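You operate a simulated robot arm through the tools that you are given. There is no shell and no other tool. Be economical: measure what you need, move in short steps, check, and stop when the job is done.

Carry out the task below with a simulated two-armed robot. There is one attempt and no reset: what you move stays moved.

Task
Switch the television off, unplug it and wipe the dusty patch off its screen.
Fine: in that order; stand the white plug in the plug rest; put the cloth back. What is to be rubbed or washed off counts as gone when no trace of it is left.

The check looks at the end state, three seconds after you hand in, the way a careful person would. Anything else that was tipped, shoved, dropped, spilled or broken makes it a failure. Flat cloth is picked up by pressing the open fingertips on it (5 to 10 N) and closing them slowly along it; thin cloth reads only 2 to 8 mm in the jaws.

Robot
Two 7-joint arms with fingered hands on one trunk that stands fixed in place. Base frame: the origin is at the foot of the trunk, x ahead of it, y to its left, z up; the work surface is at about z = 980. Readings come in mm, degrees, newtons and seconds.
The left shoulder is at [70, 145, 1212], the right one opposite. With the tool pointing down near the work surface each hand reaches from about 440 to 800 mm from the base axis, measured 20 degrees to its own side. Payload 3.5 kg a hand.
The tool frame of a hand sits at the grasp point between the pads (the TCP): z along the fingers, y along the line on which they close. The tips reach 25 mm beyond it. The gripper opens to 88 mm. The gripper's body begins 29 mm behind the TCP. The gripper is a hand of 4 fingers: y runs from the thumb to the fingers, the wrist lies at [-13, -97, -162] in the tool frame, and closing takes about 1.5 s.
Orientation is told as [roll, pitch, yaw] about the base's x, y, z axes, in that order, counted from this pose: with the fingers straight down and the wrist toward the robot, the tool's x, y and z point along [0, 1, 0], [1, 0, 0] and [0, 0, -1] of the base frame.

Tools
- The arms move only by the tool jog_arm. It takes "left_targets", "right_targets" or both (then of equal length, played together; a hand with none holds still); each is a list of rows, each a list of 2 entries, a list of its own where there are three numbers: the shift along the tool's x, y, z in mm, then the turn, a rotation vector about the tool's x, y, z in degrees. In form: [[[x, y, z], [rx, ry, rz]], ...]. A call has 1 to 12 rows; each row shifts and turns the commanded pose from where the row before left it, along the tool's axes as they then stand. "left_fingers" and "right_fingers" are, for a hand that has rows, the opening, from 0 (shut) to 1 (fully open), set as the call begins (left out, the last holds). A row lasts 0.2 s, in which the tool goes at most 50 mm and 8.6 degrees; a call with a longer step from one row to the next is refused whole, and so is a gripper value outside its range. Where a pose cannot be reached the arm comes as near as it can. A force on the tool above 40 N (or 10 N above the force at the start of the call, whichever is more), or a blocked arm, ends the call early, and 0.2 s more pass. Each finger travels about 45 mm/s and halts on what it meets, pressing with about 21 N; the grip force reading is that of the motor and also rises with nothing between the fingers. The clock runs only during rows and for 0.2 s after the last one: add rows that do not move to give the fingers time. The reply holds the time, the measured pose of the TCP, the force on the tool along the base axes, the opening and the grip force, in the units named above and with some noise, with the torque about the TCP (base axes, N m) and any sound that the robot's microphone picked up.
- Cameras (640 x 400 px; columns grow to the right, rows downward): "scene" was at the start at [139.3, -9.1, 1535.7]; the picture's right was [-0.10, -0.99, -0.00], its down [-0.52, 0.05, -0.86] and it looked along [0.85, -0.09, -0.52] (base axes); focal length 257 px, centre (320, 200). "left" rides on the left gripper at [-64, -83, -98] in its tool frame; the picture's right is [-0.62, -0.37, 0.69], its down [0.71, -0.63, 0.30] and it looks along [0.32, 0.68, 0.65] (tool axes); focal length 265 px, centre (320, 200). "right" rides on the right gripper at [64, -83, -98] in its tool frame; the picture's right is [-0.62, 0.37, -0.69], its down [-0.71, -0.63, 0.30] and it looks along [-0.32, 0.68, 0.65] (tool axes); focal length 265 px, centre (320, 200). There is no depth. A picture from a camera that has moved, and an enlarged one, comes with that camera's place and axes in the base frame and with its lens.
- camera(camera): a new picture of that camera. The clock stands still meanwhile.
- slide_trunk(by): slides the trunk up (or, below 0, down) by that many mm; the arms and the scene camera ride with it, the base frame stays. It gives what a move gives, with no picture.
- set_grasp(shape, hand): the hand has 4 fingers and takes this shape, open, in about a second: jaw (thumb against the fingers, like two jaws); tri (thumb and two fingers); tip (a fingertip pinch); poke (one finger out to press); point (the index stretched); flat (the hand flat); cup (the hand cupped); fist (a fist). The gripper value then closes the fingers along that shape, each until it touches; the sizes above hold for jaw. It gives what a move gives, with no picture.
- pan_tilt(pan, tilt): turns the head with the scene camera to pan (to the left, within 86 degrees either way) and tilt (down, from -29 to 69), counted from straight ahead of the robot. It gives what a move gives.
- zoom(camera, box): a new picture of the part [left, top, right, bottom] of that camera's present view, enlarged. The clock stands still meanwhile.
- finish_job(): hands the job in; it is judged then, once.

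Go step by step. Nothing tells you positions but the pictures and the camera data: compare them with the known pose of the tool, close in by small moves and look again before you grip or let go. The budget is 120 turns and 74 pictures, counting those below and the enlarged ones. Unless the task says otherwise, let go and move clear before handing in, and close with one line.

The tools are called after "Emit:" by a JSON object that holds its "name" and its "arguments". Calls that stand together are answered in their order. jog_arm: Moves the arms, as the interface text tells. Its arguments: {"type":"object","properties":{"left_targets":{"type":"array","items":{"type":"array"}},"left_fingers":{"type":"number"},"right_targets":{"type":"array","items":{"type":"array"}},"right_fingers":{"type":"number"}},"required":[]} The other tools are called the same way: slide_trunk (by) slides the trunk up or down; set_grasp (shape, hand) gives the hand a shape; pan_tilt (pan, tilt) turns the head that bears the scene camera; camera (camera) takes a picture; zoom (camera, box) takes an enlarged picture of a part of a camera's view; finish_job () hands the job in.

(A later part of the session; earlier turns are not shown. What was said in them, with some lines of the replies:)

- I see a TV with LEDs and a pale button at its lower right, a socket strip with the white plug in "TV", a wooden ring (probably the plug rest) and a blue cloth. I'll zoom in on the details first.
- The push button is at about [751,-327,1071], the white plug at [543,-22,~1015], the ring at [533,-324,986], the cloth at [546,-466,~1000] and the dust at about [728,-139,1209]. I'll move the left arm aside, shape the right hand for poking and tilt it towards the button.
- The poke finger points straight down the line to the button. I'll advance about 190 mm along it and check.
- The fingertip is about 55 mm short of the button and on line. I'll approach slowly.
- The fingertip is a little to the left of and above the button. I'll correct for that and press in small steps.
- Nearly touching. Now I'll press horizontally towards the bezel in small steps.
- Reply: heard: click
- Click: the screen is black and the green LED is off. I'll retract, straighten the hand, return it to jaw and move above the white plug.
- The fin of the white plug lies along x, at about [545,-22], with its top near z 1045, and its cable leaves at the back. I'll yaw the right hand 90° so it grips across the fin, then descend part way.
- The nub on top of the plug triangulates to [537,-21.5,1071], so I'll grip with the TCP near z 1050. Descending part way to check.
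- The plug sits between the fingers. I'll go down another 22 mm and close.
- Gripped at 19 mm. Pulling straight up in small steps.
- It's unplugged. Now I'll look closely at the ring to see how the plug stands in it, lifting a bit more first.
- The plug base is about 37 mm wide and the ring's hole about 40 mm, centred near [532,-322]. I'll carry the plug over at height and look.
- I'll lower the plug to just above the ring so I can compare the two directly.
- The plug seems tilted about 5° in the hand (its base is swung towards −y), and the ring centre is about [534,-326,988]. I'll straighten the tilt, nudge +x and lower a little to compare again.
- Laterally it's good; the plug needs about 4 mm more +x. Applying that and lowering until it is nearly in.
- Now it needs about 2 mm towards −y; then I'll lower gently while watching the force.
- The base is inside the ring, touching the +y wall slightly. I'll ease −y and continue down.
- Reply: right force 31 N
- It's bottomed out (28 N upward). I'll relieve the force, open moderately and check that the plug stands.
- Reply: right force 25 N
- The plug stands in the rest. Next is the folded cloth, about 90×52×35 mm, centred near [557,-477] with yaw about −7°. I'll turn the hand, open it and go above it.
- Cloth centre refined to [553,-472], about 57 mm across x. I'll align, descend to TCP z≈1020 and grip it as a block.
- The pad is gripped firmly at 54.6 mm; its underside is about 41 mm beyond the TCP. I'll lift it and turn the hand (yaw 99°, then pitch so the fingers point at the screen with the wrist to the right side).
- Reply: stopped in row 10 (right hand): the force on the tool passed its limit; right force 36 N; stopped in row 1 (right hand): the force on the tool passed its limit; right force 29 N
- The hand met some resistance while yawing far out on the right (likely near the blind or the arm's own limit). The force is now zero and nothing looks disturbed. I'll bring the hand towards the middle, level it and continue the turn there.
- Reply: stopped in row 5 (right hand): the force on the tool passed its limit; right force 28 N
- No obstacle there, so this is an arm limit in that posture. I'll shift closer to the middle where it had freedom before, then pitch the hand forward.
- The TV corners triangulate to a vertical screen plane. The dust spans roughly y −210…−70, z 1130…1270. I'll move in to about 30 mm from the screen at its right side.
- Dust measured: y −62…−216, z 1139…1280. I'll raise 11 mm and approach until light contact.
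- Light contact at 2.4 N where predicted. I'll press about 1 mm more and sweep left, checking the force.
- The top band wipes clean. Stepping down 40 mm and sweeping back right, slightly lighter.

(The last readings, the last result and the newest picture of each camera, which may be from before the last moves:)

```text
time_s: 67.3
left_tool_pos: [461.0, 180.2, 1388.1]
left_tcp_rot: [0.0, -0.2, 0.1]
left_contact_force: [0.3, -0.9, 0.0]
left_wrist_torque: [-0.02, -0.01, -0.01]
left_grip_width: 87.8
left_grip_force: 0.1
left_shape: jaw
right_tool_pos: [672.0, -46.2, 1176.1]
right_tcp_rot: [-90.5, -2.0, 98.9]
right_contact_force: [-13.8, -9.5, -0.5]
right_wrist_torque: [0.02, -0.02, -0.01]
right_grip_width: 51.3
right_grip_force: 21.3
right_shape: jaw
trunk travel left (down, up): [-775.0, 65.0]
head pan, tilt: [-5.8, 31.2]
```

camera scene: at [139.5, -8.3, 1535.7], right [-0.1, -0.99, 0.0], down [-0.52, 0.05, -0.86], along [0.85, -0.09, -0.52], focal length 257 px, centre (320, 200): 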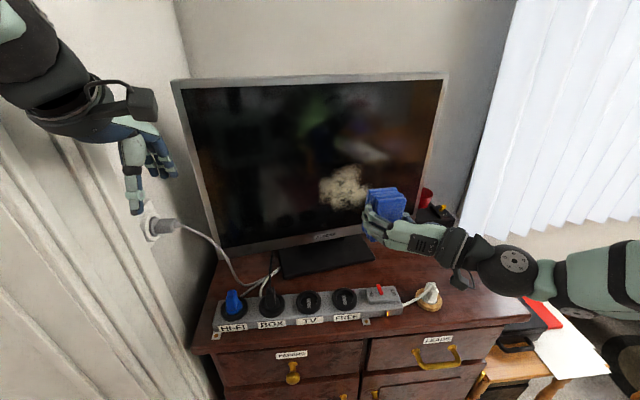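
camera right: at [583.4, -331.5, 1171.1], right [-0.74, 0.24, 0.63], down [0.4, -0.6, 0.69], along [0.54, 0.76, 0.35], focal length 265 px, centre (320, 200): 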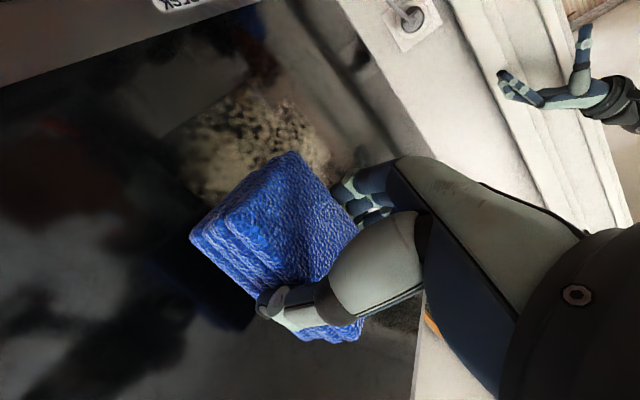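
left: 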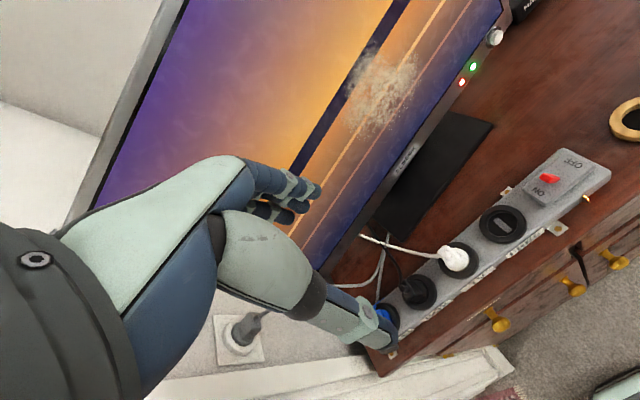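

One more pass a little lower going right, then back off and look.

Emit:
{"name": "jog_arm", "arguments": {"right_targets": [[[15, 0, -0.8], [0, 0, 0]], [[0, -19, 0], [0, 0, 0]], [[0, -19, 0.1], [0, 0, 0]], [[-0.5, -19, 0.2], [0, 0, 0]], [[-0.5, -19, 0.2], [0, 0, 0]], [[-0.5, -19, 0.1], [0, 0, 0]], [[-0.5, -19, 0.2], [0, 0, 0]], [[-0.5, -19, 0.1], [0, 0, 0]], [[-0.5, -19, 0.2], [0, 0, 0]], [[-0.5, -19, 0], [0, 0, 0]], [[-0.5, -19, 0], [0, 0, 0]]]}}

Emit:
{"name": "jog_arm", "arguments": {"right_targets": [[[0, 0, -30], [0, 0, 0]], [[0, -20, -30], [0, 0, 0]], [[0, -20, 0], [0, 0, 0]], [[0, 0, 0], [0, 0, 0]]]}}

Emit:
{"name": "zoom", "arguments": {"camera": "scene", "box": [290, 140, 440, 240]}}

```text
time_s: 69.7
left_tool_pos: [465.0, 179.9, 1385.3]
left_tcp_rot: [0.0, 0.0, 0.0]
left_contact_force: [0.6, 0.5, 0.0]
left_wrist_torque: [-0.02, 0.0, 0.03]
left_grip_width: 87.5
left_grip_force: 0.1
left_shape: jaw
right_tool_pos: [705.4, -232.2, 1156.6]
right_tcp_rot: [-90.4, -1.8, 98.9]
right_contact_force: [-3.2, 0.3, -0.1]
right_wrist_torque: [0.01, -0.02, 0.13]
right_grip_width: 52.7
right_grip_force: 21.2
right_shape: jaw
trunk travel left (down, up): [-775.0, 65.0]
head pan, tilt: [-5.8, 31.2]
```

```text
time_s: 70.7
left_tool_pos: [465.8, 182.4, 1386.0]
left_tcp_rot: [0.0, 0.0, 0.0]
left_contact_force: [0.2, 0.2, 0.1]
left_wrist_torque: [0.0, 0.01, 0.04]
left_grip_width: 87.5
left_grip_force: 0.1
left_shape: jaw
right_tool_pos: [653.0, -280.6, 1154.2]
right_tcp_rot: [-90.3, -2.0, 99.0]
right_contact_force: [-0.9, -0.2, -0.8]
right_wrist_torque: [-0.02, -0.02, 0.02]
right_grip_width: 52.3
right_grip_force: 20.8
right_shape: jaw
trunk travel left (down, up): [-775.0, 65.0]
head pan, tilt: [-5.8, 31.2]
```

```text
4.00 times, centred on (365, 190) of scene
camera zoom: at [139.8, -8.0, 1535.7], right [-0.1, -0.99, 0.0], down [-0.52, 0.05, -0.86], along [0.85, -0.09, -0.52], focal length 1026 px, centre (140, 240)
```

zoom: 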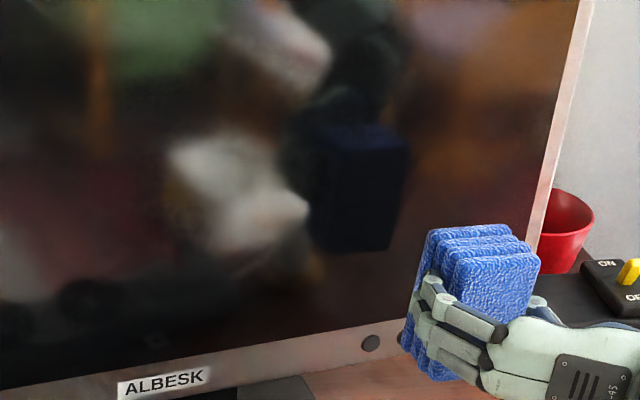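

No speckle visible, just blurry reflections. I'll retreat to the free posture and re-check the screen with the hand elsewhere.

Emit:
{"name": "jog_arm", "arguments": {"right_targets": [[[-21.4, 26, -24.4], [0, 0, 0]], [[-21.4, 26, -24.4], [0, 0, 0]], [[-21.4, 26, -24.4], [0, 0, 0]], [[-21.4, 26, -24.4], [0, 0, 0]], [[-21.4, 26, -24.4], [0, 0, 0]], [[0, 0, 0], [7.6, 0, 0]], [[0, 0, 0], [7.6, 0, 0]], [[0, 0, 0], [0, 8, 0]], [[0, 0, 0], [0, 8, 0]], [[0, 0, 0], [0, 8, 0]], [[0, 0, 0], [0, 0, 0]]]}}

Emit:
{"name": "zoom", "arguments": {"camera": "scene", "box": [270, 120, 420, 220]}}

```text
time_s: 73.1
left_tool_pos: [463.8, 180.0, 1385.6]
left_tcp_rot: [0.0, 0.0, -0.1]
left_contact_force: [-0.1, 0.2, 0.2]
left_wrist_torque: [0.0, 0.02, 0.02]
left_grip_width: 87.7
left_grip_force: 0.1
left_shape: jaw
right_tool_pos: [511.8, -177.0, 1265.5]
right_tcp_rot: [-65.8, -1.9, 83.7]
right_contact_force: [0.8, 0.0, -0.7]
right_wrist_torque: [0.02, -0.01, -0.03]
right_grip_width: 52.5
right_grip_force: 20.5
right_shape: jaw
trunk travel left (down, up): [-775.0, 65.0]
head pan, tilt: [-5.8, 31.2]
```

```text
4.00 times, centred on (345, 170) of scene
camera zoom: at [138.8, -9.8, 1535.8], right [-0.1, -0.99, 0.0], down [-0.52, 0.05, -0.86], along [0.85, -0.09, -0.52], focal length 1026 px, centre (220, 320)
```

zoom: 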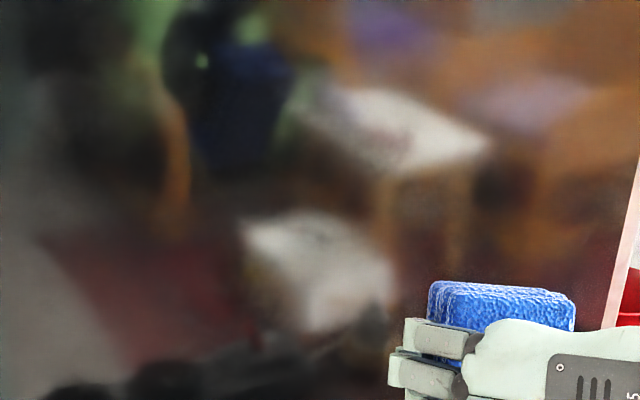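

A soft whitish patch remains where the dust was; it looks like a reflected box. I'll check for parallax by raising the trunk 60 mm.

Emit:
{"name": "slide_trunk", "arguments": {"by": 60}}

Emit:
{"name": "zoom", "arguments": {"camera": "scene", "box": [270, 140, 420, 240]}}

```text
time_s: 74.1
left_tool_pos: [465.3, 182.5, 1445.8]
left_tcp_rot: [0.0, 0.0, 0.1]
left_contact_force: [0.0, 0.6, -1.1]
left_wrist_torque: [0.01, -0.02, 0.01]
left_grip_width: 87.5
left_grip_force: 0.0
left_shape: jaw
right_tool_pos: [511.8, -175.7, 1325.6]
right_tcp_rot: [-65.8, -1.9, 83.7]
right_contact_force: [0.1, 0.3, -1.0]
right_wrist_torque: [-0.03, 0.02, 0.0]
right_grip_width: 52.5
right_grip_force: 20.7
right_shape: jaw
trunk travel left (down, up): [-835.0, 5.0]
head pan, tilt: [-5.8, 31.2]
```

```text
4.00 times, centred on (345, 190) of scene
camera zoom: at [139.8, -8.8, 1595.7], right [-0.1, -0.99, 0.0], down [-0.52, 0.05, -0.86], along [0.85, -0.09, -0.52], focal length 1026 px, centre (220, 240)
```

zoom: 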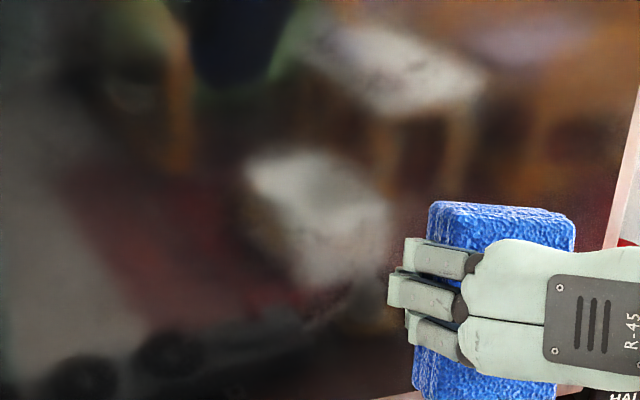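

The patch shifts against the screen, so it is a reflection. Let me enlarge strongly to exclude faint specks.

Emit:
{"name": "zoom", "arguments": {"camera": "scene", "box": [305, 160, 380, 210]}}

Emit:
{"name": "zoom", "arguments": {"camera": "scene", "box": [305, 190, 380, 240]}}

```text
8.00 times, centred on (342, 185) of scene
camera zoom: at [139.8, -8.8, 1595.7], right [-0.1, -0.99, 0.0], down [-0.52, 0.05, -0.86], along [0.85, -0.09, -0.52], focal length 2053 px, centre (140, 320)
```

zoom: 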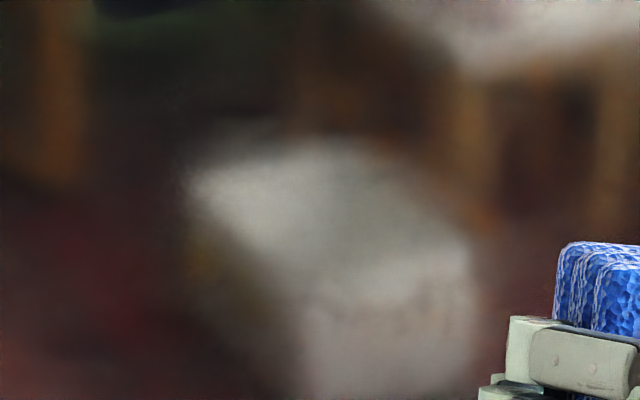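

```text
8.00 times, centred on (342, 215) of scene
camera zoom: at [139.8, -8.8, 1595.7], right [-0.1, -0.99, 0.0], down [-0.52, 0.05, -0.86], along [0.85, -0.09, -0.52], focal length 2053 px, centre (140, 80)
```

zoom: 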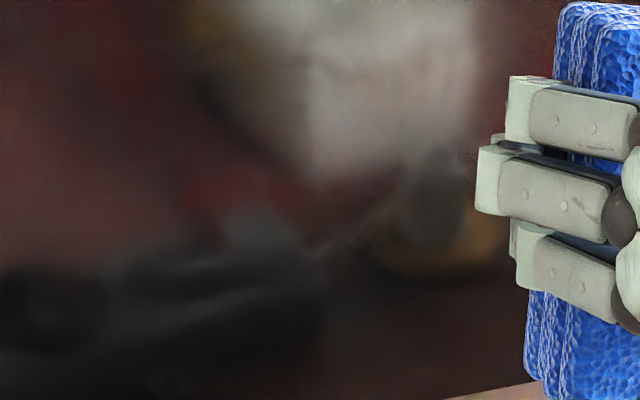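

The screen is clean. I'll lower the trunk back, level the hand and turn it to the original pick-up yaw.

Emit:
{"name": "slide_trunk", "arguments": {"by": -60}}

Emit:
{"name": "jog_arm", "arguments": {"right_targets": [[[0, 0, 0], [0, 8.2, 0]], [[0, 0, 0], [0, 8.2, 0]], [[0, 0, 0], [0, 8.2, 0]], [[0, 0, 0], [0, 8.2, 0]], [[0, 0, 0], [0, 8.2, 0]], [[0, 0, 0], [0, 8.2, 0]], [[0, 0, 0], [0, 8.2, 0]], [[0, 0, 0], [0, 8.2, 0]], [[0, 0, 0], [0, 0, 0]]]}}

Emit:
{"name": "jog_arm", "arguments": {"right_targets": [[[0, 0, 0], [1.8, 0, 8.2]], [[0, 0, 0], [0, 0, 8.2]], [[0, 0, 0], [0, 0, 8.2]], [[0, 0, 0], [0, 0, 8.2]], [[0, 0, 0], [0, 0, 8.2]], [[0, 0, 0], [0, 0, 8.2]], [[0, 0, 0], [0, 0, 8.2]], [[0, 0, 0], [0, 0, 8.2]], [[0, 0, 0], [0, 0, 8.2]], [[0, 0, 0], [0, 0, 8.2]], [[0, 0, 0], [0, 0, 8.2]], [[0, 0, 0], [0, 0, 0]]]}}

```text
time_s: 75.1
left_tool_pos: [466.1, 181.1, 1386.1]
left_tcp_rot: [0.0, 0.0, 0.0]
left_contact_force: [-0.5, -0.7, 0.1]
left_wrist_torque: [0.03, 0.01, 0.0]
left_grip_width: 87.5
left_grip_force: 0.1
left_shape: jaw
right_tool_pos: [510.6, -174.9, 1266.0]
right_tcp_rot: [-65.9, -2.0, 83.8]
right_contact_force: [-0.2, 0.3, -0.3]
right_wrist_torque: [-0.03, 0.03, 0.01]
right_grip_width: 52.2
right_grip_force: 21.0
right_shape: jaw
trunk travel left (down, up): [-775.0, 65.0]
head pan, tilt: [-5.8, 31.2]
```

```text
time_s: 77.1
left_tool_pos: [464.2, 182.7, 1386.5]
left_tcp_rot: [0.1, 0.0, 0.0]
left_contact_force: [0.8, 0.1, -0.2]
left_wrist_torque: [-0.02, -0.01, -0.01]
left_grip_width: 87.5
left_grip_force: 0.1
left_shape: jaw
right_tool_pos: [511.7, -176.3, 1265.7]
right_tcp_rot: [-0.3, -1.9, 83.6]
right_contact_force: [-0.2, 1.0, 0.1]
right_wrist_torque: [-0.02, -0.05, -0.01]
right_grip_width: 52.2
right_grip_force: 21.3
right_shape: jaw
trunk travel left (down, up): [-775.0, 65.0]
head pan, tilt: [-5.8, 31.2]
```

```text
time_s: 79.7
left_tool_pos: [467.1, 181.7, 1386.9]
left_tcp_rot: [0.1, 0.0, 0.0]
left_contact_force: [0.9, 0.4, -0.2]
left_wrist_torque: [0.0, 0.01, 0.0]
left_grip_width: 87.7
left_grip_force: 0.1
left_shape: jaw
right_tool_pos: [516.9, -181.9, 1265.0]
right_tcp_rot: [1.1, 0.2, -6.9]
right_contact_force: [0.1, -1.2, -0.6]
right_wrist_torque: [0.0, 0.0, -0.01]
right_grip_width: 52.2
right_grip_force: 21.1
right_shape: jaw
right hand out of reach, approached as far as the arm can: row 11
trunk travel left (down, up): [-775.0, 65.0]
head pan, tilt: [-5.8, 31.2]
```

Emit:
{"name": "jog_arm", "arguments": {"right_targets": [[[-40.6, 10, 0], [0, 0, 0]], [[-40.6, 10, 0], [0, 0, 0]], [[-40.6, 10, 0], [0, 0, 0]], [[-40.6, 10, 0], [0, 0, 0]], [[-40.6, 10, 0], [0, 0, 0]], [[-40.6, 10, 0], [0, 0, 0]], [[-40.6, 10, 0], [0, 0, 0]], [[0, 0, 40], [0, 0, 0]], [[0, 0, 40], [0, 0, 0]], [[0, 0, 40], [0, 0, 0]], [[0, 0, 0], [0, 0, 0]]]}}

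Emit:
{"name": "zoom", "arguments": {"camera": "scene", "box": [400, 200, 550, 300]}}

```text
time_s: 82.1
left_tool_pos: [465.6, 181.8, 1385.6]
left_tcp_rot: [0.1, 0.1, 0.0]
left_contact_force: [1.1, 0.4, 0.4]
left_wrist_torque: [0.01, 0.01, 0.01]
left_grip_width: 87.5
left_grip_force: 0.0
left_shape: jaw
right_tool_pos: [554.7, -468.7, 1141.9]
right_tcp_rot: [0.1, 0.0, -6.5]
right_contact_force: [0.3, 0.2, -0.4]
right_wrist_torque: [0.0, 0.0, 0.0]
right_grip_width: 52.2
right_grip_force: 20.7
right_shape: jaw
trunk travel left (down, up): [-775.0, 65.0]
head pan, tilt: [-5.8, 31.2]
```

```text
4.00 times, centred on (475, 250) of scene
camera zoom: at [139.2, -8.7, 1535.7], right [-0.1, -0.99, 0.0], down [-0.52, 0.05, -0.86], along [0.85, -0.09, -0.52], focal length 1026 px, centre (-300, 0)
```

zoom: 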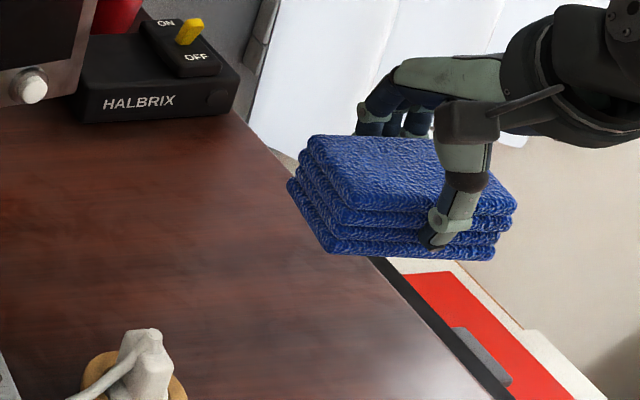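

The pad is level. Lowering it to its original spot.

Emit:
{"name": "jog_arm", "arguments": {"right_targets": [[[-4, -2, 30], [0, 0, 0.5]], [[0, 0, 30], [0, 0, 0]], [[0, 0, 30], [0, 0, 0]], [[0, 0, 15], [0, 0, 0]], [[0, 0, 8], [0, 0, 0]], [[0, 0, 4], [0, 0, 0]], [[0, 0, 0], [0, 0, 0]]]}}

```text
time_s: 83.7
left_tool_pos: [466.3, 181.3, 1386.3]
left_tcp_rot: [-0.1, 0.0, 0.0]
left_contact_force: [1.0, -0.4, 0.4]
left_wrist_torque: [0.01, -0.02, 0.0]
left_grip_width: 87.9
left_grip_force: 0.2
left_shape: jaw
right_tool_pos: [552.0, -471.0, 1025.8]
right_tcp_rot: [0.1, -0.1, -7.1]
right_contact_force: [0.8, 0.6, -1.4]
right_wrist_torque: [0.01, 0.0, -0.01]
right_grip_width: 52.2
right_grip_force: 21.7
right_shape: jaw
trunk travel left (down, up): [-775.0, 65.0]
head pan, tilt: [-5.8, 31.2]
```

Emit:
{"name": "jog_arm", "arguments": {"right_targets": [[[0, 0, 2], [0, 0, 0]], [[0, 0, 1.5], [0, 0, 0]], [[0, 0, 1], [0, 0, 0]], [[0, 0, 0], [0, 0, 0]]]}}

Emit:
{"name": "zoom", "arguments": {"camera": "scene", "box": [400, 220, 550, 320]}}

```text
time_s: 84.7
left_tool_pos: [466.4, 180.9, 1385.6]
left_tcp_rot: [0.0, 0.0, 0.0]
left_contact_force: [1.0, -0.6, 0.9]
left_wrist_torque: [0.02, 0.03, 0.02]
left_grip_width: 87.7
left_grip_force: 0.0
left_shape: jaw
right_tool_pos: [551.7, -470.9, 1024.1]
right_tcp_rot: [0.1, -0.1, -7.1]
right_contact_force: [-0.2, -0.8, -0.3]
right_wrist_torque: [0.03, -0.01, -0.01]
right_grip_width: 52.0
right_grip_force: 20.9
right_shape: jaw
trunk travel left (down, up): [-775.0, 65.0]
head pan, tilt: [-5.8, 31.2]
```

```text
4.00 times, centred on (475, 270) of scene
camera zoom: at [139.5, -9.2, 1535.7], right [-0.1, -0.99, 0.0], down [-0.52, 0.05, -0.86], along [0.85, -0.09, -0.52], focal length 1026 px, centre (-300, -80)
```

zoom: 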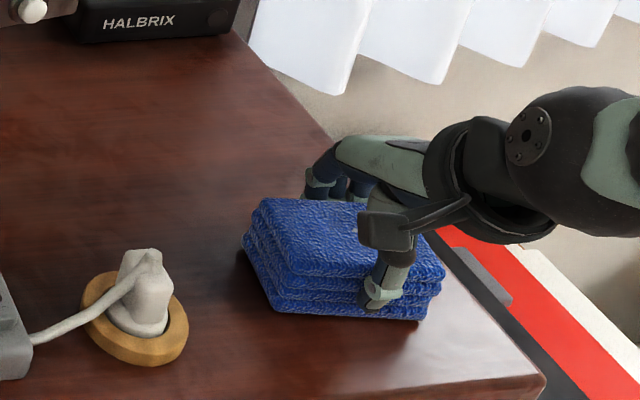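

Emit:
{"name": "jog_arm", "arguments": {"right_targets": [[[0, 0, 1.5], [0, 0, 0]], [[0, 0, 1.5], [0, 0, 0]], [[0, 0, 0], [0, 0, 0]]]}}

```text
time_s: 85.5
left_tool_pos: [464.3, 181.3, 1386.6]
left_tcp_rot: [0.0, 0.0, 0.0]
left_contact_force: [0.0, -0.4, -0.1]
left_wrist_torque: [-0.03, 0.0, -0.01]
left_grip_width: 87.7
left_grip_force: 0.0
left_shape: jaw
right_tool_pos: [552.6, -471.8, 1021.8]
right_tcp_rot: [0.1, -0.3, -6.9]
right_contact_force: [0.1, -0.1, 5.3]
right_wrist_torque: [0.02, 0.13, -0.03]
right_grip_width: 51.9
right_grip_force: 21.2
right_shape: jaw
trunk travel left (down, up): [-775.0, 65.0]
head pan, tilt: [-5.8, 31.2]
```

It's touching down at 5 N. Releasing and lifting clear.

Emit:
{"name": "jog_arm", "arguments": {"right_targets": [[[0, 0, 0], [0, 0, 0]], [[0, 0, 0], [0, 0, 0]], [[0, 0, 0], [0, 0, 0]], [[0, 0, 0], [0, 0, 0]], [[0, 0, 0], [0, 0, 0]], [[0, 0, 0], [0, 0, 0]]], "right_fingers": 1}}

Emit:
{"name": "jog_arm", "arguments": {"right_targets": [[[0, 0, -15], [0, 0, 0]], [[0, 0, -30], [0, 0, 0]], [[0, 0, -45], [0, 0, 0]], [[0, 0, -45], [0, 0, 0]], [[0, -20, -45], [0, 0, 0]], [[0, -20, -40], [0, 0, 0]], [[0, 0, 0], [0, 0, 0]]]}}

Emit:
{"name": "camera", "arguments": {"camera": "scene"}}

Emit:
{"name": "zoom", "arguments": {"camera": "scene", "box": [370, 220, 520, 320]}}

```text
time_s: 86.9
left_tool_pos: [464.0, 180.9, 1386.5]
left_tcp_rot: [0.1, 0.0, 0.0]
left_contact_force: [0.4, -0.1, 0.5]
left_wrist_torque: [0.03, -0.01, -0.01]
left_grip_width: 87.3
left_grip_force: 0.1
left_shape: jaw
right_tool_pos: [551.8, -471.0, 1020.5]
right_tcp_rot: [0.2, -0.1, -7.0]
right_contact_force: [-0.7, 0.4, 0.5]
right_wrist_torque: [0.02, 0.0, 0.01]
right_grip_width: 87.6
right_grip_force: 0.0
right_shape: jaw
trunk travel left (down, up): [-775.0, 65.0]
head pan, tilt: [-5.8, 31.2]
```

```text
time_s: 88.5
left_tool_pos: [467.5, 181.8, 1385.8]
left_tcp_rot: [-0.1, 0.0, 0.0]
left_contact_force: [0.2, -0.6, -0.9]
left_wrist_torque: [-0.01, 0.01, 0.01]
left_grip_width: 87.5
left_grip_force: 0.0
left_shape: jaw
right_tool_pos: [512.0, -467.6, 1238.1]
right_tcp_rot: [0.2, 0.1, -7.0]
right_contact_force: [-0.4, -0.5, 0.6]
right_wrist_torque: [0.0, 0.03, 0.01]
right_grip_width: 87.7
right_grip_force: 0.1
right_shape: jaw
trunk travel left (down, up): [-775.0, 65.0]
head pan, tilt: [-5.8, 31.2]
```

```text
8 pictures are left
camera scene: at [140.7, -9.6, 1535.6], right [-0.1, -0.99, 0.0], down [-0.52, 0.05, -0.85], along [0.85, -0.09, -0.52], focal length 257 px, centre (320, 200)
```

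scene: 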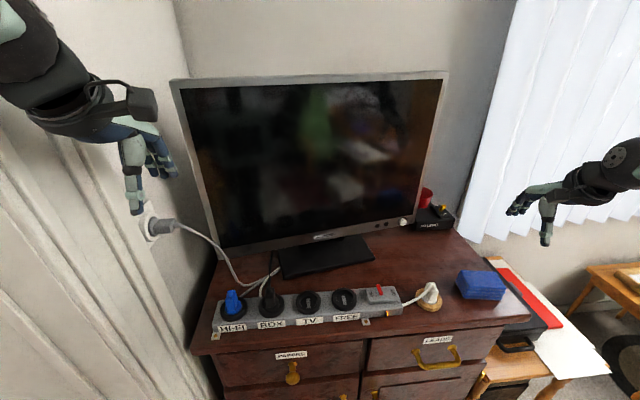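

```text
4.00 times, centred on (445, 270) of scene
camera zoom: at [140.7, -9.6, 1535.6], right [-0.1, -0.99, 0.0], down [-0.52, 0.05, -0.85], along [0.85, -0.09, -0.52], focal length 1026 px, centre (-180, -80)
```

zoom: 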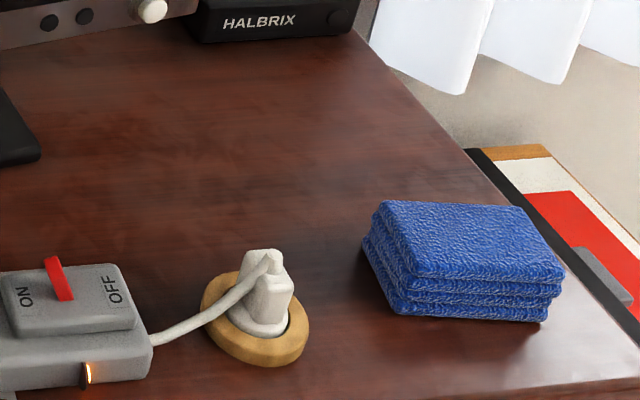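

Everything checks out in the last pictures: the TV is off, the plug stands in the rest, the screen is clean and the cloth is back in its place. Handing in.

Emit:
{"name": "finish_job", "arguments": {}}

```text
The job is handed in.
```

The television is off and unplugged, its white plug stands in the plug rest, the screen is wiped clean, and the cloth is back in its place.
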